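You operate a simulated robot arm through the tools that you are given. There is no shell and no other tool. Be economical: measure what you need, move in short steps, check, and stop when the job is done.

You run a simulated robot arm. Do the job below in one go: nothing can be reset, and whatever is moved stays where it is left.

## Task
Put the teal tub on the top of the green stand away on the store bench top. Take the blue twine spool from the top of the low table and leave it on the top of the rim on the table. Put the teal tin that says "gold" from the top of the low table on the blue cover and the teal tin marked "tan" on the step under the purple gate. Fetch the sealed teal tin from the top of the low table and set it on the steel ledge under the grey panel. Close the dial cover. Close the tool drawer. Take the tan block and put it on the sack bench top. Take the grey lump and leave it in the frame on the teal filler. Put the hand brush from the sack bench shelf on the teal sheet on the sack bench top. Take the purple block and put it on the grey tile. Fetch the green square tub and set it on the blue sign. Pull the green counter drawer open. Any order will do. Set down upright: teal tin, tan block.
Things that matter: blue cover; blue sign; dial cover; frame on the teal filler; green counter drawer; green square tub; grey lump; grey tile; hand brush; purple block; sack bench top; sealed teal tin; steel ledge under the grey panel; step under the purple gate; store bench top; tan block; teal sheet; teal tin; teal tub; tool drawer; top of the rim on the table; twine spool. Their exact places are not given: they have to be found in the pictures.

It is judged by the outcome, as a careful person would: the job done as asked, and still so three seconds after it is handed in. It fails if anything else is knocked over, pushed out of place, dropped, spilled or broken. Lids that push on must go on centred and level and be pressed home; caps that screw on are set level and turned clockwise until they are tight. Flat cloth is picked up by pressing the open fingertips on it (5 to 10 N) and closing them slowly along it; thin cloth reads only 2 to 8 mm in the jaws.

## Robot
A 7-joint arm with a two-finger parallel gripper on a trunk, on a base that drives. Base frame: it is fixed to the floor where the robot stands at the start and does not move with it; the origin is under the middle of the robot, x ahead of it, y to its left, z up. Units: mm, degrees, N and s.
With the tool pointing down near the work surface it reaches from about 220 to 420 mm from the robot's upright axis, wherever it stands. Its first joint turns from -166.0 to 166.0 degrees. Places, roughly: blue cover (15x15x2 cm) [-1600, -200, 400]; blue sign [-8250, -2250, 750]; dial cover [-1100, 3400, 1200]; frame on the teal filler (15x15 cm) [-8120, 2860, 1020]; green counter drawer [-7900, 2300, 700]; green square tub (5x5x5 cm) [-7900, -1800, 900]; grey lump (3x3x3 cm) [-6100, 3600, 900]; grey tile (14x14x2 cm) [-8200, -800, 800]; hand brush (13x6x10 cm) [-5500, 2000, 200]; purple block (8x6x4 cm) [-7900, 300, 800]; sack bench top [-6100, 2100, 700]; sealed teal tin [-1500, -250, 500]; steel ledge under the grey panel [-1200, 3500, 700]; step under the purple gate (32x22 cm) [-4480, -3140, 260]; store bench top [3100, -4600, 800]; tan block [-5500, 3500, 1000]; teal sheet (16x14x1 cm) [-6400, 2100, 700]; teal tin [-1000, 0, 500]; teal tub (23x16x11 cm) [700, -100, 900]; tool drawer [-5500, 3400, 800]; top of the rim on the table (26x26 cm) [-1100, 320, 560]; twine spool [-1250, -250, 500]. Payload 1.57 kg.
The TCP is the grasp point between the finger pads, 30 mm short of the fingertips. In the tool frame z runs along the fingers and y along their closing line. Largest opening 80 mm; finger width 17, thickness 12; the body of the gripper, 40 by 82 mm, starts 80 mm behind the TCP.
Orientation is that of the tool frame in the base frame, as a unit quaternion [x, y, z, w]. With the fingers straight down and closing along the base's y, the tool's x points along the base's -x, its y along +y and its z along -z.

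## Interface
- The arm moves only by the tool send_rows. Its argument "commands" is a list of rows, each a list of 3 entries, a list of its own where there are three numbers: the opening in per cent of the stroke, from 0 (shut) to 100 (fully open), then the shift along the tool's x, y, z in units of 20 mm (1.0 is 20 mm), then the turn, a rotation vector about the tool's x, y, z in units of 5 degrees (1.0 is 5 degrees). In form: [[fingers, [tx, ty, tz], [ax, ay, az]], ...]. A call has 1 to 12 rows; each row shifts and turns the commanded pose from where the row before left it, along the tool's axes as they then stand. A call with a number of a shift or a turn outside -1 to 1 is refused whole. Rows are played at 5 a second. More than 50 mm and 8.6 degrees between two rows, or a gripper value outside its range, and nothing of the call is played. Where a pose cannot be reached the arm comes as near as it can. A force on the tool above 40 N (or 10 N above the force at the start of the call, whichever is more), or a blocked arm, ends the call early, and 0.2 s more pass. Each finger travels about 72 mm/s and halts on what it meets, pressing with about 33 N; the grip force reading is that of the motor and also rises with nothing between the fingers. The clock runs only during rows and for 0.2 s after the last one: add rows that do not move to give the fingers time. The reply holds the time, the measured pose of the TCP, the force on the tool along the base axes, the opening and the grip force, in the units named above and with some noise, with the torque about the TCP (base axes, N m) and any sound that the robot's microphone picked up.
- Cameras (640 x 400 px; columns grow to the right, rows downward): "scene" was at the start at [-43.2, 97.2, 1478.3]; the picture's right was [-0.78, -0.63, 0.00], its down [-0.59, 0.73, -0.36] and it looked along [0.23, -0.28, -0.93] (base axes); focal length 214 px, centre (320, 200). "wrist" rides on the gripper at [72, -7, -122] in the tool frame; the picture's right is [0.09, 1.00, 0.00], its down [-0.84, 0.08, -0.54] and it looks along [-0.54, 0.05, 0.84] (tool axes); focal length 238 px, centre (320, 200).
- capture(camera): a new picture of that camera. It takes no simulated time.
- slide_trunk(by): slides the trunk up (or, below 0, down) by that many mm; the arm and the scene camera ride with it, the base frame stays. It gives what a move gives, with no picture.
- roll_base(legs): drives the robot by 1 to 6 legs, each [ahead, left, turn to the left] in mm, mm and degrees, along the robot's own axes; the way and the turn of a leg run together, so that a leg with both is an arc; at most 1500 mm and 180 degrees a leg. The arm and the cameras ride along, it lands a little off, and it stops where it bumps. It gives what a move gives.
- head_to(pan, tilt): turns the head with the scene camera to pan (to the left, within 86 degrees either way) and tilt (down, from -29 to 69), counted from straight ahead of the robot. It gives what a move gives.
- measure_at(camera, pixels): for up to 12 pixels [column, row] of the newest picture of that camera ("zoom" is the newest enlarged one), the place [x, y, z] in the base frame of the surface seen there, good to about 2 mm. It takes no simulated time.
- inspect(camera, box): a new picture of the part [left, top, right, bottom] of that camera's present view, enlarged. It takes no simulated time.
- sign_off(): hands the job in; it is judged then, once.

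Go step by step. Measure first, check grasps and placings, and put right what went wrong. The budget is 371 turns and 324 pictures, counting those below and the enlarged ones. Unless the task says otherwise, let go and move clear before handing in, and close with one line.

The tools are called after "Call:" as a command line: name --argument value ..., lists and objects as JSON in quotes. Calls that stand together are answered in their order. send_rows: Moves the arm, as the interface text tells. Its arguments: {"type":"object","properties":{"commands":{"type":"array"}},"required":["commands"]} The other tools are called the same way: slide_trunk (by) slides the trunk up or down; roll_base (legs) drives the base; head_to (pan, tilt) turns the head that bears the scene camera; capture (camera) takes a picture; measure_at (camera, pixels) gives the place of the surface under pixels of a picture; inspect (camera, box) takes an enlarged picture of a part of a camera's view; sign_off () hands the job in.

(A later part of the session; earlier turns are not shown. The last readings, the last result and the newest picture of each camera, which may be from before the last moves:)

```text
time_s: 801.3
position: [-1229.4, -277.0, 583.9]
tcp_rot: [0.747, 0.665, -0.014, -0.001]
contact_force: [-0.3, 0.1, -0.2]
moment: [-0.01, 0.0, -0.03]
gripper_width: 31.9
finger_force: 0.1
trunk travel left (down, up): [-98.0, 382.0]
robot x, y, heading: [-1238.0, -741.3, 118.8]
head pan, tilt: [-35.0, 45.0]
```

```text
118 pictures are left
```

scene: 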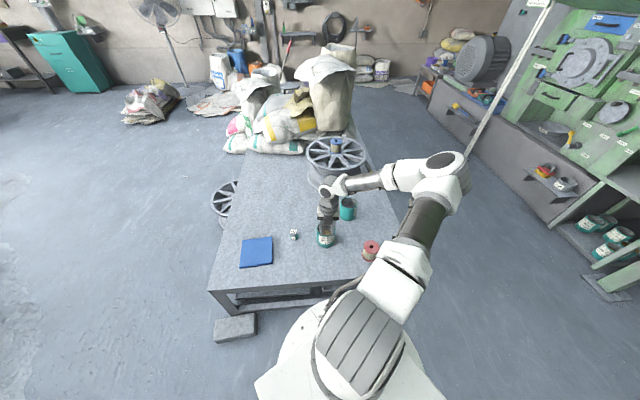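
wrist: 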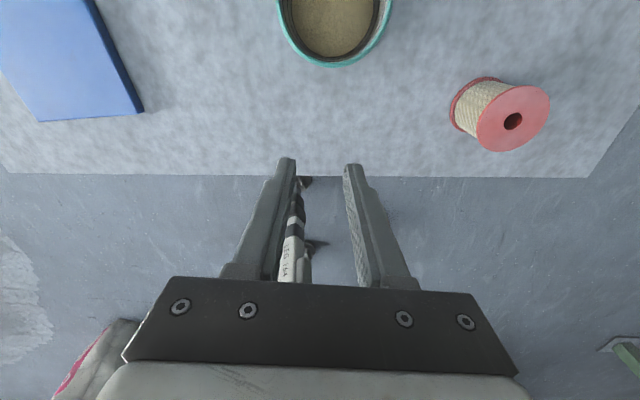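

Call:
send_rows --commands '[[40, [0.98, 0.44, 0], [0, 0, 0]], [40, [0.98, 0.44, 0], [0, 0, 0]], [40, [0.98, 0.44, 0], [0, 0, 0]], [40, [0.98, 0.44, 0], [0, 0, 0]], [40, [0.98, 0.44, 0], [0, 0, 0]]]'

Call:
capture --camera "wrist"

Call:
inspect --camera "wrist" --box '[200, 50, 380, 200]'

```text
time_s: 802.5
position: [-1173.8, -184.6, 581.9]
tcp_rot: [0.748, 0.664, -0.014, -0.003]
contact_force: [-0.5, 0.8, 0.7]
moment: [-0.01, 0.0, 0.0]
gripper_width: 31.9
finger_force: 0.1
trunk travel left (down, up): [-98.0, 382.0]
robot x, y, heading: [-1238.7, -743.9, 118.8]
head pan, tilt: [-35.0, 45.0]
```

```text
117 pictures are left
```

wrist: 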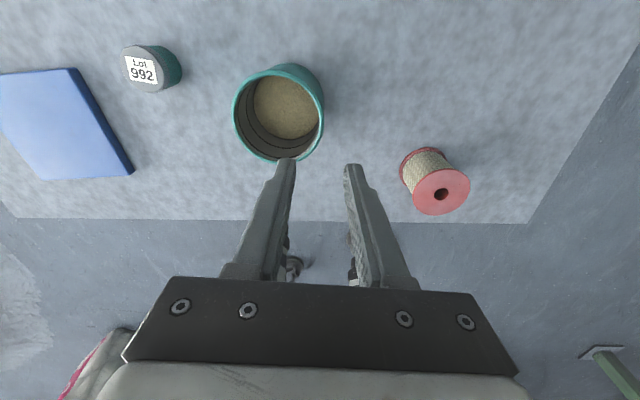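

```text
2.67 times, centred on (290, 125) of wrist
```

zoom: 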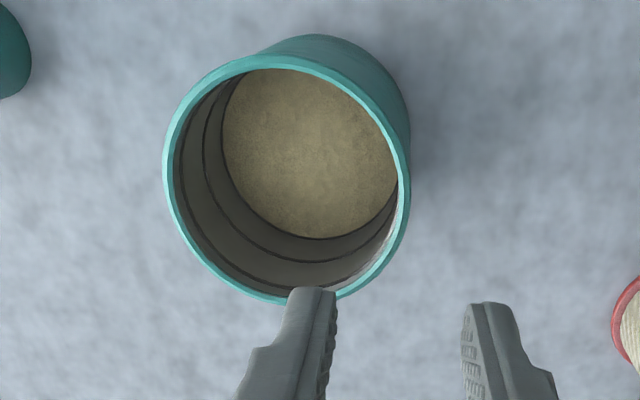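

Call:
measure_at --camera "zoom" --pixels '[[168, 165], [172, 205], [205, 88], [270, 63], [340, 78], [390, 130], [406, 185], [400, 235], [375, 275], [200, 258], [240, 290], [300, 150]]'

Call:
measure_at --camera "wrist" --pixels '[[72, 70], [130, 172], [45, 178], [5, 80], [128, 65], [155, 88], [150, 60]]'

```text
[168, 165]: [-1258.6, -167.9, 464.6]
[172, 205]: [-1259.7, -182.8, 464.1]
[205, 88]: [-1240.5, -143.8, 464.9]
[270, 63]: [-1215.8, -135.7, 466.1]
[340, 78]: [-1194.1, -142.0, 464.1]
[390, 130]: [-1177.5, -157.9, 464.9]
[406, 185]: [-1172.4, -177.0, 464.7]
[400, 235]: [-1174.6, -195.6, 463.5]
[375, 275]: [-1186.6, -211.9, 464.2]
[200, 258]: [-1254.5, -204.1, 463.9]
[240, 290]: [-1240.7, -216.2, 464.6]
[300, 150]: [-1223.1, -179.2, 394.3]
```

```text
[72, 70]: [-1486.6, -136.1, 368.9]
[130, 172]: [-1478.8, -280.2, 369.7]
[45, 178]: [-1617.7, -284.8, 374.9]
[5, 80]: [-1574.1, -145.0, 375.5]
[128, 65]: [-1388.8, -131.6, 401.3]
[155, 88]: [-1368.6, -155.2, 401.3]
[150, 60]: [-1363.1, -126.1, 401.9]
```

Rim centre (-1216,-179); my fingers already straddle the east wall point. Descend and grip the wall.

Call:
slide_trunk --by -90

Call:
send_rows --commands '[[40, [0, 0, 0.95], [0, 0, 0]], [40, [0, 0, 0.95], [0, 0, 0]], [40, [0, 0, 0], [0, 0, 0]], [25, [0, 0, 0], [0, 0, 0]], [10, [0, 0, 0], [0, 0, 0]], [0, [0, 0, 0], [0, 0, 0]], [0, [0, 0, 0], [0, 0, 0]], [0, [0, 0, 0], [0, 0, 0]]]'

Call:
capture --camera "wrist"

```text
time_s: 803.8
position: [-1173.2, -185.1, 491.1]
tcp_rot: [0.747, 0.665, -0.013, 0.0]
contact_force: [-0.1, -0.6, -0.6]
moment: [-0.01, 0.03, -0.01]
gripper_width: 32.0
finger_force: 0.1
trunk travel left (down, up): [-8.0, 472.0]
robot x, y, heading: [-1237.1, -743.7, 118.8]
head pan, tilt: [-35.0, 45.0]
```

```text
time_s: 805.6
position: [-1173.5, -184.9, 455.1]
tcp_rot: [0.747, 0.664, -0.013, -0.001]
contact_force: [0.4, 0.1, 1.6]
moment: [0.02, -0.18, 0.0]
gripper_width: 4.1
finger_force: 25.3
trunk travel left (down, up): [-8.0, 472.0]
robot x, y, heading: [-1237.1, -743.5, 118.6]
head pan, tilt: [-35.0, 45.0]
```

```text
115 pictures are left
```

wrist: 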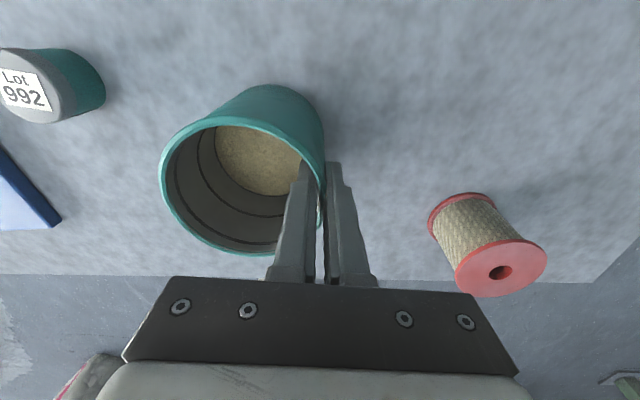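

Gripped (4 mm). Lift 80 mm and carry it west to the blue cover.

Call:
slide_trunk --by 85

Call:
roll_base --legs '[[71, 204, 0]]'

Call:
capture --camera "wrist"

```text
time_s: 806.8
position: [-1172.9, -185.1, 539.1]
tcp_rot: [0.748, 0.664, -0.013, 0.0]
contact_force: [-1.3, 0.7, -1.7]
moment: [0.01, -0.07, -0.03]
gripper_width: 3.9
finger_force: 24.8
trunk travel left (down, up): [-93.0, 387.0]
robot x, y, heading: [-1235.9, -745.0, 118.8]
head pan, tilt: [-35.0, 45.0]
```

```text
time_s: 808.9
position: [-1384.9, -220.5, 538.0]
tcp_rot: [0.747, 0.665, -0.014, -0.001]
contact_force: [0.8, 0.1, -1.5]
moment: [-0.03, -0.06, 0.03]
gripper_width: 4.0
finger_force: 24.5
trunk travel left (down, up): [-93.0, 387.0]
robot x, y, heading: [-1448.4, -776.0, 118.8]
head pan, tilt: [-35.0, 45.0]
```

```text
114 pictures are left
```

wrist: 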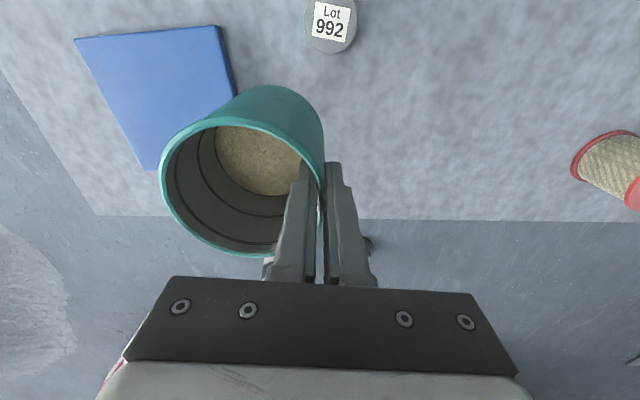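

Call:
measure_at --camera "wrist" --pixels '[[78, 42], [216, 28], [148, 165], [150, 90], [168, 170]]'

Call:
send_rows --commands '[[0, [-0.075, -0.885, 0], [0, 0, 0]], [0, [-0.075, -0.885, 0], [0, 0, 0]], [0, [-0.075, -0.885, 0], [0, 0, 0]], [0, [-0.075, -0.885, 0], [0, 0, 0]], [0, [-0.075, -0.885, 0], [0, 0, 0]], [0, [-0.075, -0.885, 0], [0, 0, 0]], [0, [-0.075, -0.885, 0], [0, 0, 0]]]'

Call:
capture --camera "wrist"

```text
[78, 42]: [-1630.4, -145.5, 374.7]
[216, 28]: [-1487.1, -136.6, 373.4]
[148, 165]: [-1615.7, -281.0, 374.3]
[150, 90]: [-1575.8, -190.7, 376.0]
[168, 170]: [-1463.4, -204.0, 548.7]
```

```text
time_s: 810.5
position: [-1509.8, -216.9, 541.7]
tcp_rot: [0.746, 0.666, -0.013, -0.001]
contact_force: [0.2, -0.7, -2.3]
moment: [-0.01, -0.1, -0.02]
gripper_width: 4.2
finger_force: 24.8
trunk travel left (down, up): [-93.0, 387.0]
robot x, y, heading: [-1448.8, -778.6, 119.2]
head pan, tilt: [-35.0, 45.0]
```

```text
113 pictures are left
```

wrist: 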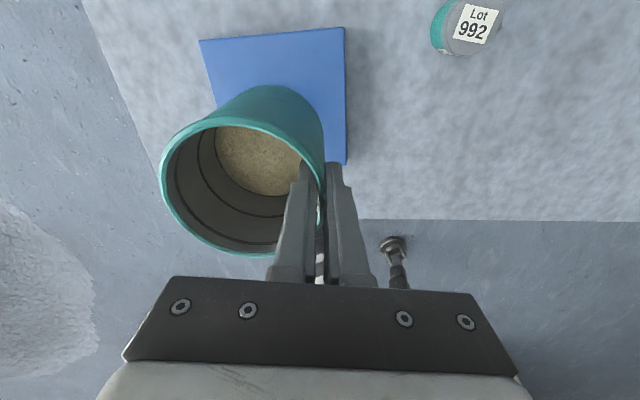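

Tin is centred over the cover. Lower.

Call:
slide_trunk --by -64

Call:
slide_trunk --by -3

Call:
slide_trunk --by -2

Call:
slide_trunk --by -1.5

```text
time_s: 811.5
position: [-1509.8, -216.9, 477.2]
tcp_rot: [0.747, 0.665, -0.013, -0.001]
contact_force: [-0.3, 0.6, -1.5]
moment: [-0.02, -0.09, -0.02]
gripper_width: 4.0
finger_force: 24.3
trunk travel left (down, up): [-29.0, 451.0]
robot x, y, heading: [-1448.2, -776.8, 119.0]
head pan, tilt: [-35.0, 45.0]
```

```text
time_s: 812.1
position: [-1510.7, -215.9, 474.2]
tcp_rot: [0.747, 0.665, -0.015, -0.001]
contact_force: [-0.1, 0.4, -3.0]
moment: [0.03, -0.11, -0.02]
gripper_width: 3.9
finger_force: 25.1
trunk travel left (down, up): [-26.0, 454.0]
robot x, y, heading: [-1446.7, -775.8, 119.1]
head pan, tilt: [-35.0, 45.0]
```

```text
time_s: 812.6
position: [-1508.9, -216.0, 473.1]
tcp_rot: [0.747, 0.665, -0.014, -0.001]
contact_force: [0.1, 0.9, -2.2]
moment: [0.03, -0.1, 0.0]
gripper_width: 4.1
finger_force: 24.2
trunk travel left (down, up): [-24.0, 456.0]
robot x, y, heading: [-1451.5, -776.5, 118.9]
head pan, tilt: [-35.0, 45.0]
```

```text
time_s: 813.1
position: [-1510.0, -215.7, 470.6]
tcp_rot: [0.746, 0.665, -0.013, -0.001]
contact_force: [0.9, 0.4, -2.1]
moment: [0.01, -0.1, 0.01]
gripper_width: 3.6
finger_force: 24.8
trunk travel left (down, up): [-22.0, 458.0]
robot x, y, heading: [-1449.0, -777.8, 119.1]
head pan, tilt: [-35.0, 45.0]
```

Call:
slide_trunk --by -1.5

Call:
slide_trunk --by -1.5

```text
time_s: 813.6
position: [-1509.8, -216.0, 469.6]
tcp_rot: [0.747, 0.665, -0.014, 0.0]
contact_force: [-0.1, -1.4, 1.4]
moment: [-0.09, -0.11, 0.02]
gripper_width: 3.9
finger_force: 24.8
trunk travel left (down, up): [-21.0, 459.0]
robot x, y, heading: [-1449.1, -779.0, 119.0]
head pan, tilt: [-35.0, 45.0]
```

```text
time_s: 814.1
position: [-1509.8, -215.0, 470.2]
tcp_rot: [0.747, 0.665, -0.013, -0.002]
contact_force: [1.3, -5.5, 14.8]
moment: [-0.39, -0.22, 0.01]
gripper_width: 3.9
finger_force: 24.5
trunk travel left (down, up): [-19.0, 461.0]
robot x, y, heading: [-1448.5, -777.4, 119.2]
head pan, tilt: [-35.0, 45.0]
```

Seated. Open slightly and rise.

Call:
send_rows --commands '[[12, [0, 0, 0], [0, 0, 0]], [25, [0, 0, 0], [0, 0, 0]], [35, [0, 0, 0], [0, 0, 0]], [35, [0, 0, 0], [0, 0, 0]]]'

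Call:
slide_trunk --by 120

Call:
capture --camera "wrist"

```text
time_s: 815.1
position: [-1511.2, -216.0, 468.2]
tcp_rot: [0.747, 0.665, -0.014, -0.001]
contact_force: [-0.5, 0.2, 0.2]
moment: [0.02, -0.02, 0.0]
gripper_width: 28.1
finger_force: 0.0
trunk travel left (down, up): [-19.0, 461.0]
robot x, y, heading: [-1448.4, -779.6, 118.8]
head pan, tilt: [-35.0, 45.0]
```

```text
time_s: 816.6
position: [-1509.7, -215.5, 588.5]
tcp_rot: [0.747, 0.665, -0.014, -0.001]
contact_force: [0.0, 0.1, -0.4]
moment: [0.0, 0.02, 0.03]
gripper_width: 28.2
finger_force: 0.3
trunk travel left (down, up): [-139.0, 341.0]
robot x, y, heading: [-1449.2, -779.4, 119.1]
head pan, tilt: [-35.0, 45.0]
```

```text
112 pictures are left
```

wrist: 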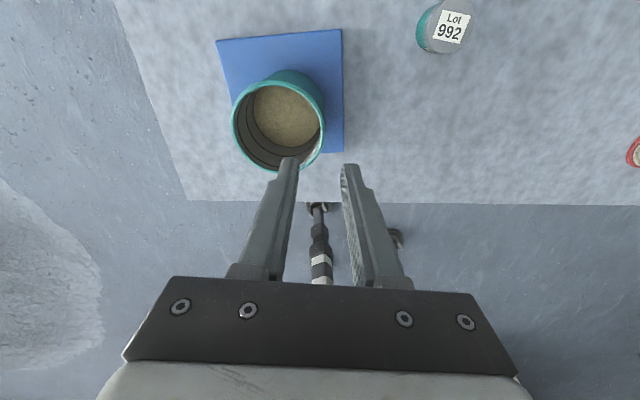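

Gold tin is upright on the blue cover. Now the small sealed tin "Lot 992" at (447,28).

Call:
measure_at --camera "wrist" --pixels '[[432, 22], [470, 22], [450, 8], [452, 45], [450, 27]]'

Call:
send_rows --commands '[[70, [0, 0.95, 0], [0, 0, 0]], [70, [0, 0.95, 0], [0, 0, 0]], [70, [0, 0.95, 0], [0, 0, 0]], [70, [0, 0.95, 0], [0, 0, 0]], [70, [0, 0.95, 0], [0, 0, 0]], [70, [0, 0.95, 0], [0, 0, 0]]]'

Call:
roll_base --legs '[[46, -20, 0]]'

Call:
capture --camera "wrist"

```text
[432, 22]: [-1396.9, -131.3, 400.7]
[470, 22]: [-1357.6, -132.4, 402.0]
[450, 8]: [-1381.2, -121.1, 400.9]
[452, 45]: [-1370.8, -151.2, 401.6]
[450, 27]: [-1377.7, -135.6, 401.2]
```

```text
time_s: 818.0
position: [-1396.1, -229.6, 586.2]
tcp_rot: [0.747, 0.665, -0.014, -0.001]
contact_force: [0.2, 0.4, 0.4]
moment: [0.01, -0.04, 0.03]
gripper_width: 56.1
finger_force: 0.2
trunk travel left (down, up): [-139.0, 341.0]
robot x, y, heading: [-1449.9, -774.8, 118.6]
head pan, tilt: [-35.0, 45.0]
```

```text
time_s: 818.9
position: [-1396.3, -223.0, 585.9]
tcp_rot: [0.747, 0.665, -0.014, -0.001]
contact_force: [0.0, 0.1, -0.3]
moment: [-0.01, 0.03, 0.01]
gripper_width: 56.2
finger_force: 0.2
trunk travel left (down, up): [-139.0, 341.0]
robot x, y, heading: [-1447.0, -772.1, 118.7]
head pan, tilt: [-35.0, 45.0]
stopped in leg 1: the robot was blocked; the commanded pose is now the measured one
```

```text
111 pictures are left
```

wrist: 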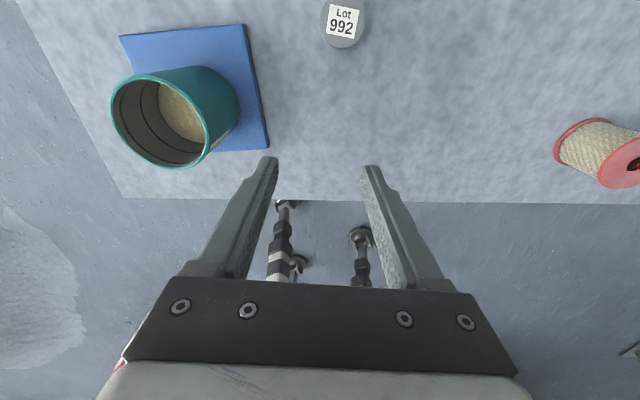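

Call:
roll_base --legs '[[-16, -85, 0]]'

Call:
send_rows --commands '[[70, [0.65, -0.87, 0], [0, 0, 0]], [70, [0.65, -0.87, 0], [0, 0, 0]], [70, [0.65, -0.87, 0], [0, 0, 0]], [70, [0.65, -0.87, 0], [0, 0, 0]]]'

Call:
capture --camera "wrist"

```text
time_s: 820.2
position: [-1315.3, -198.0, 585.1]
tcp_rot: [0.747, 0.664, -0.014, -0.001]
contact_force: [0.5, 0.3, 0.2]
moment: [0.02, 0.0, 0.0]
gripper_width: 56.3
finger_force: 0.2
trunk travel left (down, up): [-139.0, 341.0]
robot x, y, heading: [-1370.1, -742.9, 118.9]
head pan, tilt: [-35.0, 45.0]
```

```text
time_s: 821.2
position: [-1377.7, -137.0, 584.5]
tcp_rot: [0.747, 0.665, -0.013, 0.0]
contact_force: [1.7, 0.1, -0.3]
moment: [0.0, 0.06, 0.02]
gripper_width: 55.7
finger_force: 0.0
trunk travel left (down, up): [-139.0, 341.0]
robot x, y, heading: [-1371.0, -744.8, 118.9]
head pan, tilt: [-35.0, 45.0]
```

```text
110 pictures are left
```

wrist: 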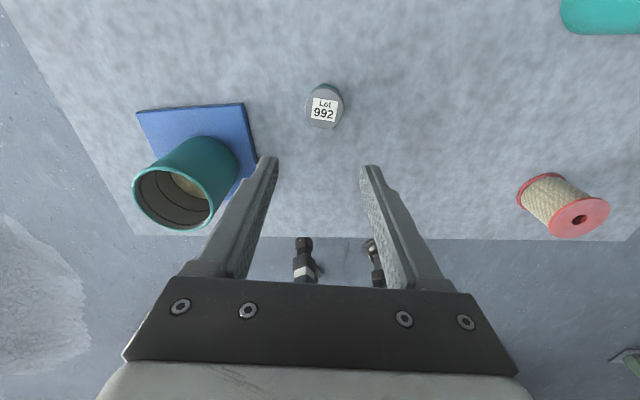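

Call:
measure_at --camera "wrist" --pixels '[[306, 105], [341, 105], [324, 92], [323, 126], [324, 110]]'

```text
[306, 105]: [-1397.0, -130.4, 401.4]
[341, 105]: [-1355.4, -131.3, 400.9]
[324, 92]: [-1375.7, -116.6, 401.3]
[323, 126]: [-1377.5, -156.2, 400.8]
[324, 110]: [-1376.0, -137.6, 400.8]
```

Call:
slide_trunk --by -135

Call:
send_rows --commands '[[70, [0, 0, 0.9], [0, 0, 0]], [70, [0, 0, 0.9], [0, 0, 0]], [70, [0, 0, 0.9], [0, 0, 0]], [70, [0, 0, 0], [0, 0, 0]], [60, [0, 0, 0], [0, 0, 0]], [45, [0, 0, 0], [0, 0, 0]], [30, [0, 0, 0], [0, 0, 0]], [30, [0, 0, 0], [0, 0, 0]]]'

Call:
capture --camera "wrist"

```text
time_s: 822.9
position: [-1378.2, -138.6, 449.4]
tcp_rot: [0.747, 0.664, -0.014, -0.001]
contact_force: [-0.6, -0.7, -0.3]
moment: [-0.02, -0.01, 0.0]
gripper_width: 55.9
finger_force: 0.1
trunk travel left (down, up): [-4.0, 476.0]
robot x, y, heading: [-1368.9, -746.9, 118.9]
head pan, tilt: [-35.0, 45.0]
```

```text
time_s: 824.6
position: [-1378.7, -138.8, 396.7]
tcp_rot: [0.747, 0.664, -0.014, -0.001]
contact_force: [0.5, 0.4, 0.4]
moment: [0.03, -0.06, -0.01]
gripper_width: 47.0
finger_force: 33.4
trunk travel left (down, up): [-4.0, 476.0]
robot x, y, heading: [-1370.7, -744.8, 118.9]
head pan, tilt: [-35.0, 45.0]
```

```text
109 pictures are left
```

wrist: 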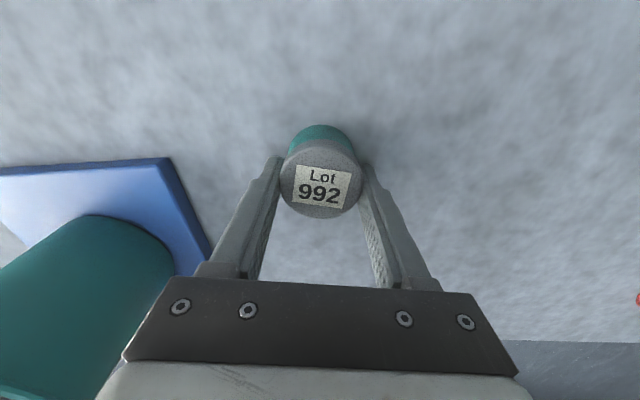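

Gripped (47 mm). Lift, retract, and go round the east side towards the north wall.

Call:
slide_trunk --by 380

Call:
send_rows --commands '[[30, [-1, 0, 0], [0, 0, 0]], [30, [-1, 0, 0], [0, 0, 0]], [30, [-1, 0, 0], [0, 0, 0]], [30, [-1, 0, 0], [0, 0, 0]], [30, [-1, 0, 0], [0, 0, 0]], [30, [-1, 0, 0], [0, 0, 0]], [30, [-1, 0, 0], [0, 0, 0]], [30, [-1, 0, 0], [0, 0, 0]]]'

Call:
roll_base --legs '[[-522, -739, 0], [992, -581, 0]]'

Call:
head_to --pan -10 --tilt 20

Call:
capture --camera "scene"

```text
time_s: 828.3
position: [-1378.4, -139.3, 777.1]
tcp_rot: [0.748, 0.664, -0.013, -0.001]
contact_force: [0.5, 0.0, -0.9]
moment: [-0.02, 0.01, 0.01]
gripper_width: 46.9
finger_force: 33.1
trunk travel left (down, up): [-384.0, 96.0]
robot x, y, heading: [-1370.0, -743.1, 119.0]
head pan, tilt: [-35.0, 45.0]
```

```text
time_s: 830.1
position: [-1397.0, -298.7, 780.3]
tcp_rot: [0.747, 0.664, -0.015, -0.002]
contact_force: [-0.1, 0.1, -1.2]
moment: [0.02, -0.01, -0.03]
gripper_width: 46.7
finger_force: 32.8
trunk travel left (down, up): [-384.0, 96.0]
robot x, y, heading: [-1368.6, -745.8, 118.7]
head pan, tilt: [-35.0, 45.0]
```

```text
time_s: 839.4
position: [-486.2, 105.2, 780.7]
tcp_rot: [0.741, 0.672, -0.014, -0.001]
contact_force: [0.3, -0.3, -1.1]
moment: [-0.01, -0.03, 0.01]
gripper_width: 46.8
finger_force: 32.3
trunk travel left (down, up): [-384.0, 96.0]
robot x, y, heading: [-454.5, -341.5, 120.1]
head pan, tilt: [-35.0, 45.0]
stopped in leg 2: the robot was blocked; the commanded pose is now the measured one
```

```text
time_s: 840.3
position: [-485.8, 105.9, 779.3]
tcp_rot: [0.741, 0.672, -0.014, -0.002]
contact_force: [1.0, 0.4, -1.5]
moment: [0.0, -0.02, 0.0]
gripper_width: 46.9
finger_force: 33.3
trunk travel left (down, up): [-384.0, 96.0]
robot x, y, heading: [-448.5, -338.4, 119.8]
head pan, tilt: [-10.0, 20.0]
```

```text
108 pictures are left
```

scene: 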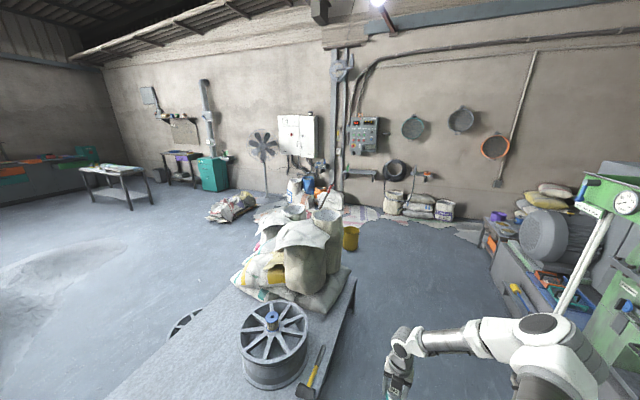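

The table edge stopped me; shift east. The grey panel and ledge are at (363,135)/(365,172). Measure the route.

Call:
measure_at --camera "scene" --pixels '[[365, 172], [363, 135], [350, 240], [345, 215], [420, 215], [395, 212], [450, 220], [490, 225], [505, 280], [310, 165], [320, 205], [560, 320]]'

Call:
inspect --camera "scene" --box '[320, 90, 450, 230]'

```text
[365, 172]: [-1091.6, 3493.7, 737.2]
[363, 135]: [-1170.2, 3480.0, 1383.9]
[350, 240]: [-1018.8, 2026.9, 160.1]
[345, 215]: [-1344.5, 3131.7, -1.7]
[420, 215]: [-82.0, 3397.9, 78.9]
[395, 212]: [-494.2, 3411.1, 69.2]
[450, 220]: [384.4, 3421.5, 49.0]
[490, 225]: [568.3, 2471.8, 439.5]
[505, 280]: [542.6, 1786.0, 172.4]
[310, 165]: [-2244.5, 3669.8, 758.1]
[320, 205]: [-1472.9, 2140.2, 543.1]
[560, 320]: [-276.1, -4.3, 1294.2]
```

```text
2.86 times, centred on (385, 160) of scene
```

zoom: 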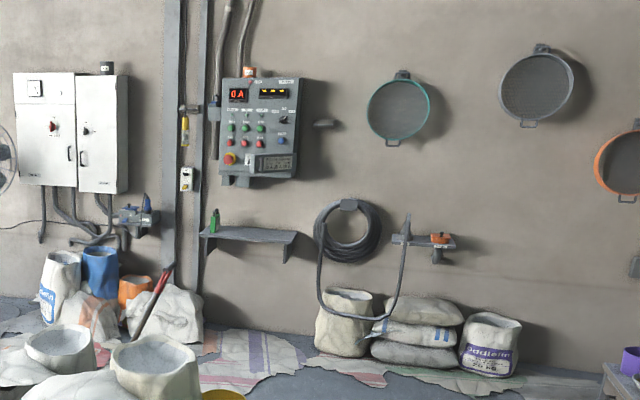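

Call:
roll_base --legs '[[-35, -61, 0], [1214, -697, 0], [1115, -468, 0]]'

Call:
head_to --pan 0 --tilt 20

Call:
capture --camera "scene"

```text
time_s: 855.1
position: [-610.3, 2582.5, 780.1]
tcp_rot: [0.735, 0.678, -0.014, -0.001]
contact_force: [0.4, -0.3, 0.0]
moment: [0.0, 0.02, 0.02]
gripper_width: 46.8
finger_force: 32.7
trunk travel left (down, up): [-384.0, 96.0]
robot x, y, heading: [-564.1, 2137.1, 121.2]
head pan, tilt: [-10.0, 20.0]
stopped in leg 3: the robot was blocked; the commanded pose is now the measured one
```

```text
time_s: 855.8
position: [-611.7, 2582.2, 780.1]
tcp_rot: [0.735, 0.678, -0.013, -0.001]
contact_force: [-0.2, -0.5, -1.7]
moment: [0.01, 0.03, 0.02]
gripper_width: 46.8
finger_force: 33.0
trunk travel left (down, up): [-384.0, 96.0]
robot x, y, heading: [-567.6, 2136.1, 121.0]
head pan, tilt: [0.0, 20.0]
```

```text
106 pictures are left
```

scene: 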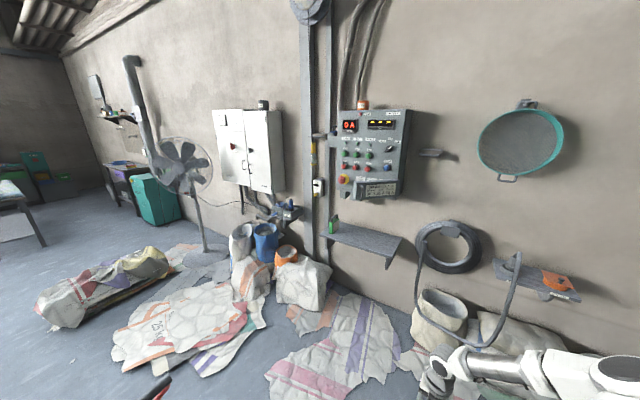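

Stopped near the yellow bucket (about 340 mm off). Look at the panel closely and check the bucket.

Call:
inspect --camera "scene" --box '[300, 90, 440, 290]'

Call:
measure_at --camera "scene" --pixels '[[380, 190], [375, 200], [395, 190], [360, 240], [390, 255], [400, 240], [325, 232], [335, 225], [415, 350], [330, 300], [340, 340], [380, 300]]'

Call:
head_to --pan 40 --tilt 55

Call:
capture --camera "scene"

```text
2.00 times, centred on (370, 190) of scene
```

zoom: 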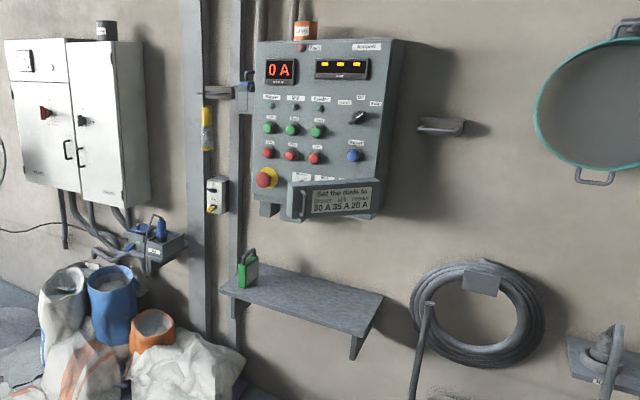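

```text
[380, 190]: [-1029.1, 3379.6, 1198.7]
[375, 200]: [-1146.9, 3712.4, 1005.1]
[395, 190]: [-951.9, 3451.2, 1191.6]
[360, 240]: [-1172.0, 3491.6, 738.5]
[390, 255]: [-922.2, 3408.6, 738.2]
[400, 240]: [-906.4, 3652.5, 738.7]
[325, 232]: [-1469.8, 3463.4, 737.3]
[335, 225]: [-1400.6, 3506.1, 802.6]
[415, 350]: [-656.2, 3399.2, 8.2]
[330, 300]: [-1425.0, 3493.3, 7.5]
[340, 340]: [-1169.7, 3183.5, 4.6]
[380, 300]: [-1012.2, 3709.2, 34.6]
```

```text
time_s: 856.9
position: [-609.8, 2582.9, 780.2]
tcp_rot: [0.734, 0.679, -0.013, 0.0]
contact_force: [0.3, 0.4, -0.3]
moment: [0.01, -0.01, -0.04]
gripper_width: 46.7
finger_force: 33.0
trunk travel left (down, up): [-384.0, 96.0]
robot x, y, heading: [-563.1, 2137.9, 121.0]
head pan, tilt: [40.0, 55.0]
```

```text
104 pictures are left
```

scene: 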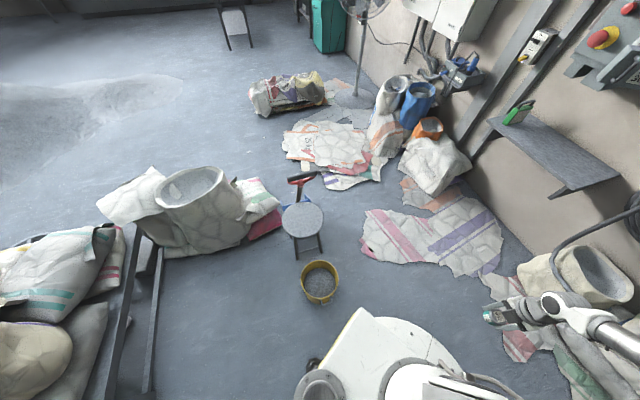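

The dial cover is a flap with text, hinged at right and swung outward. Zoom on it and measure; also the bucket.

Call:
measure_at --camera "scene" --pixels '[[320, 280], [305, 285], [336, 280], [318, 300], [303, 215]]'

Call:
head_to --pan -8 --tilt 10

Call:
inspect --camera "scene" --box '[300, 150, 420, 260]'

```text
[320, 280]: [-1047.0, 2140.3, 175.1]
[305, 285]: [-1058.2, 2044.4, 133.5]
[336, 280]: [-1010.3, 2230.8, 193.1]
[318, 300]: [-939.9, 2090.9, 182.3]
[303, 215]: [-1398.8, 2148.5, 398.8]
```

```text
time_s: 858.0
position: [-610.9, 2582.8, 779.4]
tcp_rot: [0.735, 0.678, -0.013, 0.0]
contact_force: [-0.6, -0.2, -1.1]
moment: [-0.02, -0.01, -0.02]
gripper_width: 46.4
finger_force: 33.3
trunk travel left (down, up): [-384.0, 96.0]
robot x, y, heading: [-566.2, 2134.6, 120.9]
head pan, tilt: [-8.0, 10.0]
```

```text
3.64 times, centred on (360, 205) of scene
```

zoom: 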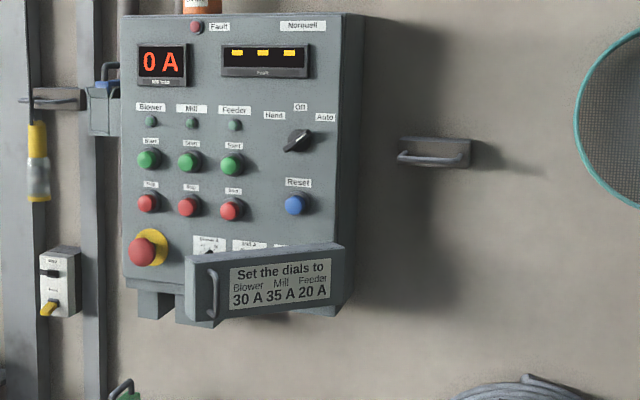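

Call:
measure_at --camera "zoom" --pixels '[[192, 290], [222, 285], [280, 278], [338, 270], [213, 293], [192, 262], [338, 250], [192, 318], [338, 300], [210, 245], [160, 275], [170, 230]]'

```text
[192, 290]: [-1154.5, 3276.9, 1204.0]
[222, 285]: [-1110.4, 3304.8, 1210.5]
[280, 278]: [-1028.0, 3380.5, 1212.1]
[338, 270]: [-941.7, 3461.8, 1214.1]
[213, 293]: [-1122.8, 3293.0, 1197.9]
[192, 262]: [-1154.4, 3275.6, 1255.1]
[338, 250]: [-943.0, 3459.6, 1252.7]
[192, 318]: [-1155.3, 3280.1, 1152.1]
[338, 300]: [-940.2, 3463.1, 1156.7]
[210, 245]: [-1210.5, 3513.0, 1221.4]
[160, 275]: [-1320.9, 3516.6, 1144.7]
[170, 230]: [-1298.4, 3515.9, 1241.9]
```

Flap: hinge at (-940,3465), free end at (-1155,3277), z 1152–1255; panel face y≈3515. Ledge top z 738, x -1470…-920, y 3408…3650. Put the tin down first, keeping the arm low and level so it passes under the flap: lower trunk, raise arm.

Call:
slide_trunk --by -170

Call:
send_rows --commands '[[30, [0, 0, -1], [0, 0, 0]], [30, [0, 0, -1], [0, 0, 0]], [30, [0, 0, -1], [0, 0, 0]], [30, [0, 0, -1], [0, 0, 0]], [30, [0, 0, -1], [0, 0, 0]], [30, [0, 0, -1], [0, 0, 0]], [30, [0, 0, -1], [0, 0, 0]], [30, [0, 0, -1], [0, 0, 0]], [30, [0, 0, -1], [0, 0, 0]], [30, [0, 0, -1], [0, 0, 0]], [30, [0, 0, -1], [0, 0, 0]], [30, [0, 0, -0.8], [0, 0, 0]]]'

Call:
roll_base --legs '[[565, -338, 0]]'

Call:
head_to --pan -10 --tilt 20

Call:
capture --camera "scene"

```text
time_s: 860.0
position: [-611.5, 2582.4, 609.2]
tcp_rot: [0.735, 0.677, -0.013, -0.001]
contact_force: [0.2, 0.6, -1.5]
moment: [-0.02, 0.01, -0.02]
gripper_width: 46.6
finger_force: 32.9
trunk travel left (down, up): [-214.0, 266.0]
robot x, y, heading: [-565.9, 2138.9, 121.2]
head pan, tilt: [-8.0, 10.0]
```

```text
time_s: 862.5
position: [-605.6, 2586.6, 845.5]
tcp_rot: [0.735, 0.678, -0.014, 0.0]
contact_force: [0.6, 0.3, -1.4]
moment: [0.0, -0.02, -0.02]
gripper_width: 46.7
finger_force: 32.7
trunk travel left (down, up): [-214.0, 266.0]
robot x, y, heading: [-565.3, 2136.9, 120.9]
head pan, tilt: [-8.0, 10.0]
```

```text
time_s: 866.7
position: [-620.9, 3246.8, 844.9]
tcp_rot: [0.729, 0.684, -0.014, 0.0]
contact_force: [-0.5, -0.2, -1.5]
moment: [0.03, -0.02, -0.03]
gripper_width: 46.4
finger_force: 33.2
trunk travel left (down, up): [-214.0, 266.0]
robot x, y, heading: [-574.2, 2796.8, 121.9]
head pan, tilt: [-8.0, 10.0]
```

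```text
time_s: 867.5
position: [-619.7, 3248.1, 845.5]
tcp_rot: [0.73, 0.683, -0.014, 0.0]
contact_force: [-0.3, -0.1, -1.6]
moment: [-0.05, 0.0, -0.01]
gripper_width: 46.8
finger_force: 33.6
trunk travel left (down, up): [-214.0, 266.0]
robot x, y, heading: [-573.6, 2797.7, 121.9]
head pan, tilt: [-10.0, 20.0]
```

```text
102 pictures are left
```

scene: 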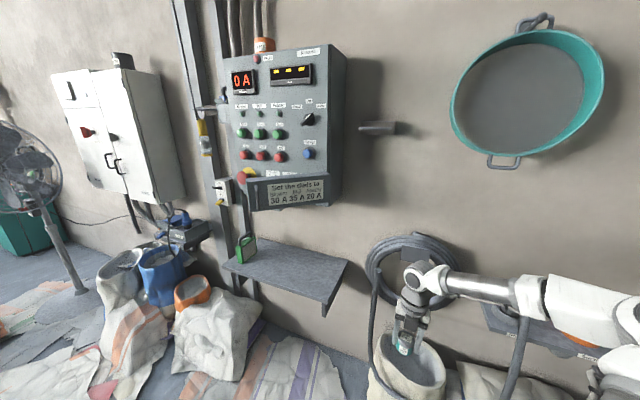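

Lower slightly to stay clear under the flap, then shift west in front of the ledge.

Call:
slide_trunk --by -35

Call:
roll_base --legs '[[270, 335, 0]]'

Call:
capture --camera "scene"

Call:
capture --camera "wrist"

```text
time_s: 868.2
position: [-617.8, 3246.6, 810.9]
tcp_rot: [0.73, 0.684, -0.013, 0.0]
contact_force: [0.7, 0.3, -0.7]
moment: [-0.03, 0.01, 0.05]
gripper_width: 46.5
finger_force: 33.4
trunk travel left (down, up): [-179.0, 301.0]
robot x, y, heading: [-572.9, 2800.5, 121.8]
head pan, tilt: [-10.0, 20.0]
```

```text
time_s: 871.3
position: [-1044.4, 3303.5, 810.4]
tcp_rot: [0.73, 0.683, -0.013, 0.0]
contact_force: [-0.7, 0.2, -1.8]
moment: [-0.04, -0.02, 0.02]
gripper_width: 46.6
finger_force: 33.4
trunk travel left (down, up): [-179.0, 301.0]
robot x, y, heading: [-995.1, 2854.5, 121.9]
head pan, tilt: [-10.0, 20.0]
```

```text
101 pictures are left
```

scene: 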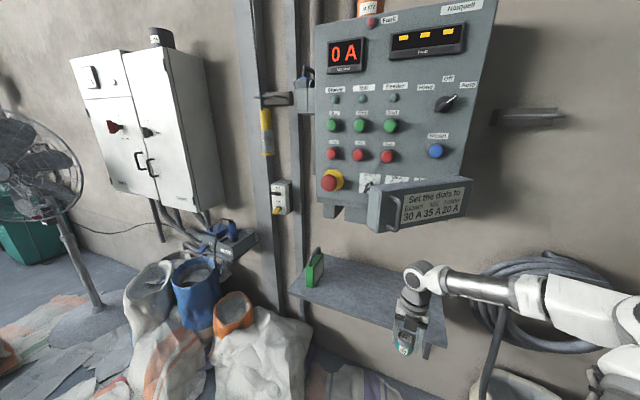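

```text
100 pictures are left
```

wrist: 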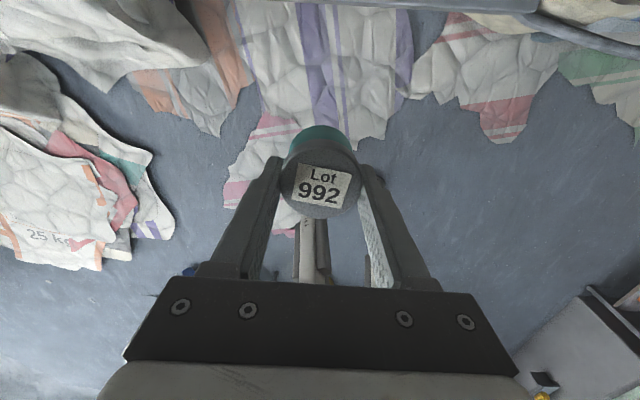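

Call:
send_rows --commands '[[30, [0.92, -0.15, 0], [0, 0, 0]], [30, [0.92, -0.15, 0], [0, 0, 0]], [30, [0.92, -0.15, 0], [0, 0, 0]], [30, [0.92, -0.15, 0], [0, 0, 0]], [30, [0.92, -0.15, 0], [0, 0, 0]], [30, [0.92, -0.15, 0], [0, 0, 0]], [30, [0.92, -0.15, 0], [0, 0, 0]], [30, [0.92, -0.15, 0], [0, 0, 0]], [30, [0.92, -0.15, 0], [0, 0, 0]]]'

Call:
capture --camera "scene"

Call:
capture --camera "wrist"

```text
time_s: 873.3
position: [-1059.5, 3473.3, 807.7]
tcp_rot: [0.73, 0.684, -0.014, -0.001]
contact_force: [0.1, 0.4, -0.9]
moment: [-0.01, -0.06, 0.02]
gripper_width: 46.7
finger_force: 32.5
trunk travel left (down, up): [-179.0, 301.0]
robot x, y, heading: [-995.5, 2855.9, 122.0]
head pan, tilt: [-10.0, 20.0]
```

```text
99 pictures are left
```

scene: 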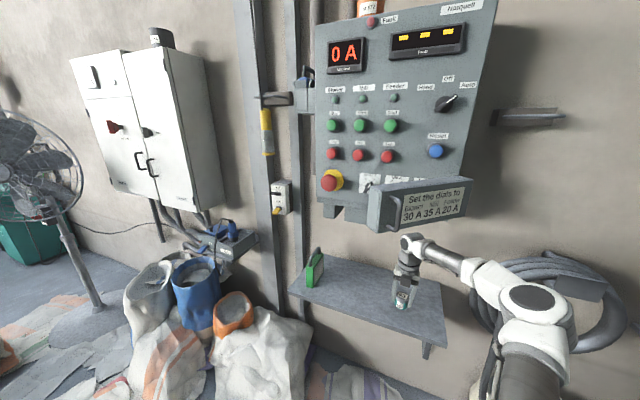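

```text
98 pictures are left
```

wrist: 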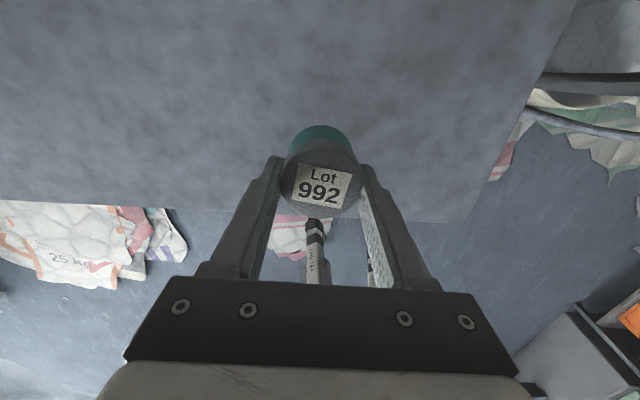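

Over the ledge. Lower and release.

Call:
slide_trunk --by -27

Call:
slide_trunk --by -2.5

Call:
slide_trunk --by -1.5

Call:
slide_trunk --by -1

```text
time_s: 874.0
position: [-1058.6, 3471.9, 779.8]
tcp_rot: [0.729, 0.684, -0.014, 0.0]
contact_force: [0.1, -0.4, -1.6]
moment: [-0.01, -0.01, -0.04]
gripper_width: 46.5
finger_force: 33.1
trunk travel left (down, up): [-152.0, 328.0]
robot x, y, heading: [-994.5, 2856.0, 122.0]
head pan, tilt: [-10.0, 20.0]
```

```text
time_s: 874.5
position: [-1059.2, 3473.1, 778.7]
tcp_rot: [0.73, 0.683, -0.013, 0.0]
contact_force: [1.0, -0.5, 1.7]
moment: [-0.01, -0.04, -0.04]
gripper_width: 46.7
finger_force: 33.0
trunk travel left (down, up): [-150.0, 330.0]
robot x, y, heading: [-992.7, 2855.8, 121.6]
head pan, tilt: [-10.0, 20.0]
```

```text
time_s: 875.0
position: [-1059.4, 3471.9, 779.1]
tcp_rot: [0.729, 0.684, -0.013, 0.0]
contact_force: [0.3, -1.5, 12.0]
moment: [0.13, -0.29, -0.02]
gripper_width: 46.4
finger_force: 32.6
trunk travel left (down, up): [-148.0, 332.0]
robot x, y, heading: [-1000.5, 2856.0, 121.8]
head pan, tilt: [-10.0, 20.0]
```

```text
time_s: 875.5
position: [-1060.1, 3472.2, 779.3]
tcp_rot: [0.729, 0.684, -0.013, -0.001]
contact_force: [0.7, -0.8, 23.9]
moment: [0.25, -0.53, 0.01]
gripper_width: 46.4
finger_force: 33.2
trunk travel left (down, up): [-147.0, 333.0]
robot x, y, heading: [-1000.3, 2853.9, 121.7]
head pan, tilt: [-10.0, 20.0]
```

Call:
send_rows --commands '[[65, [0, 0, 0], [0, 0, 0]], [75, [0, 0, 0], [0, 0, 0]], [85, [0, 0, 0], [0, 0, 0]], [85, [0, 0, 0], [0, 0, 0]]]'

Call:
slide_trunk --by 45

Call:
send_rows --commands '[[85, [-1, 0, 0], [0, 0, 0]], [85, [-1, 0, 0], [0, 0, 0]], [85, [-1, 0, 0], [0, 0, 0]], [85, [-1, 0, 0], [0, 0, 0]], [85, [-1, 0, 0], [0, 0, 0]], [85, [-1, 0, 0], [0, 0, 0]], [85, [-1, 0, 0], [0, 0, 0]], [85, [-1, 0, 0], [0, 0, 0]], [85, [-1, 0, 0], [0, 0, 0]]]'

Call:
capture --camera "scene"

```text
time_s: 876.5
position: [-1059.0, 3471.4, 776.3]
tcp_rot: [0.73, 0.683, -0.013, 0.0]
contact_force: [0.2, 0.4, 0.1]
moment: [-0.03, 0.0, -0.04]
gripper_width: 68.1
finger_force: 0.0
trunk travel left (down, up): [-147.0, 333.0]
robot x, y, heading: [-998.5, 2855.9, 121.7]
head pan, tilt: [-10.0, 20.0]
```

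```text
time_s: 877.4
position: [-1059.1, 3472.6, 821.5]
tcp_rot: [0.729, 0.684, -0.014, -0.001]
contact_force: [-0.2, 1.1, 0.3]
moment: [0.02, -0.02, -0.02]
gripper_width: 68.1
finger_force: 0.2
trunk travel left (down, up): [-192.0, 288.0]
robot x, y, heading: [-995.7, 2854.0, 121.8]
head pan, tilt: [-10.0, 20.0]
```

```text
time_s: 879.4
position: [-1072.9, 3292.5, 824.0]
tcp_rot: [0.73, 0.684, -0.013, 0.0]
contact_force: [-0.3, 0.1, -0.4]
moment: [0.01, -0.04, -0.03]
gripper_width: 68.0
finger_force: 0.0
trunk travel left (down, up): [-192.0, 288.0]
robot x, y, heading: [-997.6, 2859.4, 121.8]
head pan, tilt: [-10.0, 20.0]
```

```text
97 pictures are left
```

scene: 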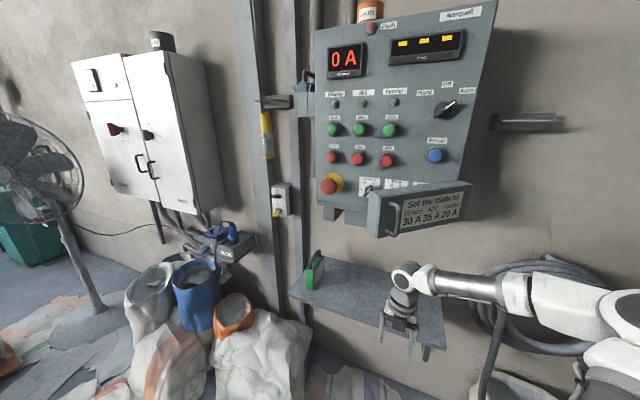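

Tin left on the ledge. Back away, close fingers, extend and pitch the tool 60° forward for pushing the flap.

Call:
roll_base --legs '[[-286, 107, 0]]'

Call:
send_rows --commands '[[0, [1, 0, 0], [0, 0, 0]], [0, [1, 0, 0], [0, 0, 0]], [0, [1, 0, 0], [0, 0, 0]], [0, [1, 0, 0], [0, 0, 0]], [0, [1, 0, 0], [0, 0, 0]]]'

Call:
send_rows --commands '[[0, [0, 0, 0], [0, 1, 0]], [0, [0, 0, 0], [0, 1, 0]], [0, [0, 0, 0], [0, 1, 0]], [0, [0, 0, 0], [0, 1, 0]], [0, [0, 0, 0], [0, 1, 0]], [0, [0, 0, 0], [0, 1, 0]], [0, [0, 0, 0], [0, 1, 0]], [0, [0, 0, 0], [0, 1, 0]], [0, [0, 0, 0], [0, 1, 0]], [0, [0, 0, 0], [0, 1, 0]], [0, [0, 0, 0], [0, 1, 0]], [0, [0, 0, 0], [0, 1, 0]]]'

Call:
slide_trunk --by 285

Call:
capture --camera "scene"

```text
time_s: 882.0
position: [-1006.7, 2992.0, 825.0]
tcp_rot: [0.729, 0.685, -0.015, 0.0]
contact_force: [0.0, 0.0, -0.4]
moment: [0.01, -0.01, -0.03]
gripper_width: 68.0
finger_force: 0.0
trunk travel left (down, up): [-192.0, 288.0]
robot x, y, heading: [-929.9, 2556.4, 122.1]
head pan, tilt: [-10.0, 20.0]
stopped in leg 1: the robot was blocked; the commanded pose is now the measured one
```

```text
time_s: 883.2
position: [-1001.1, 3092.8, 822.4]
tcp_rot: [0.729, 0.684, -0.014, 0.0]
contact_force: [-0.5, -0.3, -0.2]
moment: [0.02, 0.01, 0.01]
gripper_width: 0.0
finger_force: 21.5
trunk travel left (down, up): [-192.0, 288.0]
robot x, y, heading: [-930.6, 2559.1, 122.1]
head pan, tilt: [-10.0, 20.0]
```

```text
time_s: 885.8
position: [-1002.2, 3091.9, 821.0]
tcp_rot: [0.638, 0.593, 0.352, -0.343]
contact_force: [-0.2, -0.3, 0.0]
moment: [0.01, -0.01, 0.02]
gripper_width: 0.1
finger_force: 21.2
trunk travel left (down, up): [-192.0, 288.0]
robot x, y, heading: [-933.0, 2556.3, 121.9]
head pan, tilt: [-10.0, 20.0]
```

```text
time_s: 888.6
position: [-1002.0, 3092.1, 1106.4]
tcp_rot: [0.639, 0.593, 0.352, -0.342]
contact_force: [-0.6, 0.2, 0.7]
moment: [0.01, 0.01, -0.03]
gripper_width: 0.1
finger_force: 21.2
trunk travel left (down, up): [-477.0, 3.0]
robot x, y, heading: [-933.7, 2555.7, 122.0]
head pan, tilt: [-10.0, 20.0]
```

```text
96 pictures are left
```

scene: 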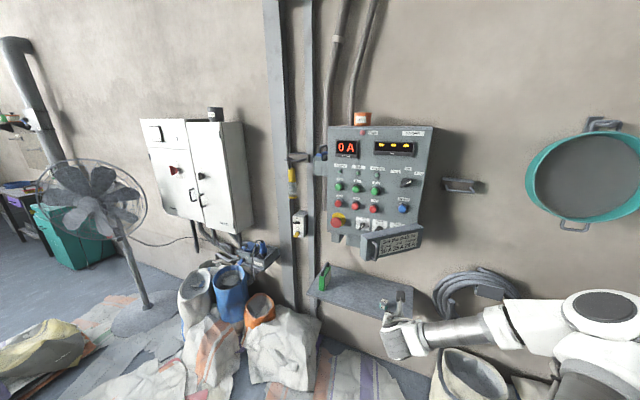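

Raise the TCP to flap height, shift in front of it, and check.

Call:
send_rows --commands '[[0, [0.8, 0, -0.46], [0, 0, 0]], [0, [0.8, 0, -0.46], [0, 0, 0]], [0, [0.8, 0, -0.46], [0, 0, 0]], [0, [0.8, 0, -0.46], [0, 0, 0]], [0, [0.8, 0, -0.46], [0, 0, 0]], [0, [0.8, 0, -0.46], [0, 0, 0]]]'

Call:
roll_base --legs '[[172, -28, 0]]'

Call:
capture --camera "scene"

Call:
inspect --camera "scene" --box '[310, 180, 450, 330]'

```text
time_s: 890.0
position: [-1000.3, 3095.1, 1217.0]
tcp_rot: [0.639, 0.592, 0.353, -0.342]
contact_force: [0.4, 0.5, 0.6]
moment: [-0.03, -0.01, 0.0]
gripper_width: 0.0
finger_force: 21.4
trunk travel left (down, up): [-477.0, 3.0]
robot x, y, heading: [-930.2, 2553.7, 121.6]
head pan, tilt: [-10.0, 20.0]
```

```text
time_s: 891.8
position: [-1066.9, 3253.7, 1217.5]
tcp_rot: [0.639, 0.592, 0.353, -0.342]
contact_force: [1.2, 1.2, 0.2]
moment: [0.0, 0.0, 0.02]
gripper_width: 0.1
finger_force: 21.4
trunk travel left (down, up): [-477.0, 3.0]
robot x, y, heading: [-999.1, 2716.7, 122.1]
head pan, tilt: [-10.0, 20.0]
```

```text
95 pictures are left
```

scene: 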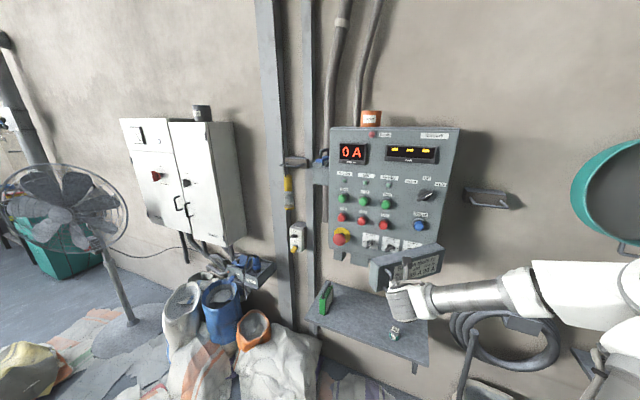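

```text
2.67 times, centred on (380, 255) of scene
```

zoom: 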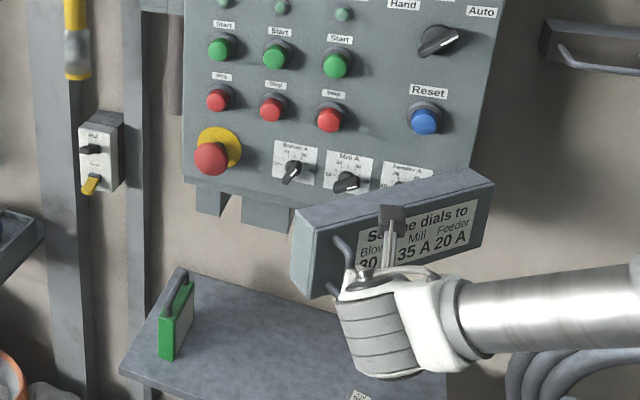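

Fingers are just in front of the flap. Push with the base 110 mm.

Call:
roll_base --legs '[[93, -58, 0]]'

Call:
inspect --camera "scene" --box '[310, 180, 450, 330]'

```text
time_s: 893.1
position: [-1066.5, 3362.6, 1217.9]
tcp_rot: [0.639, 0.592, 0.352, -0.342]
contact_force: [0.1, -0.3, 0.6]
moment: [0.01, 0.03, -0.01]
gripper_width: 0.0
finger_force: 21.2
trunk travel left (down, up): [-477.0, 3.0]
robot x, y, heading: [-1002.0, 2828.0, 121.8]
head pan, tilt: [-10.0, 20.0]
```

```text
2.67 times, centred on (380, 255) of scene
```

zoom: 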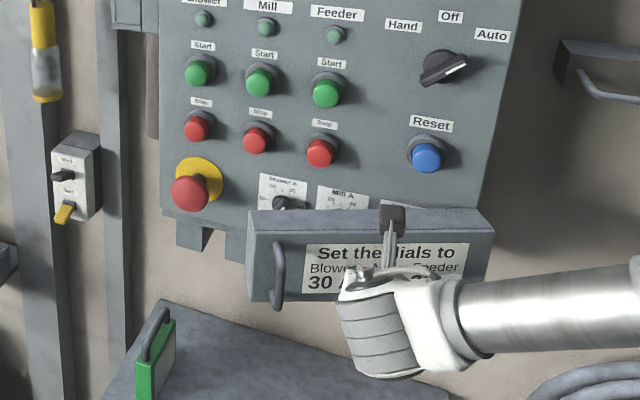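

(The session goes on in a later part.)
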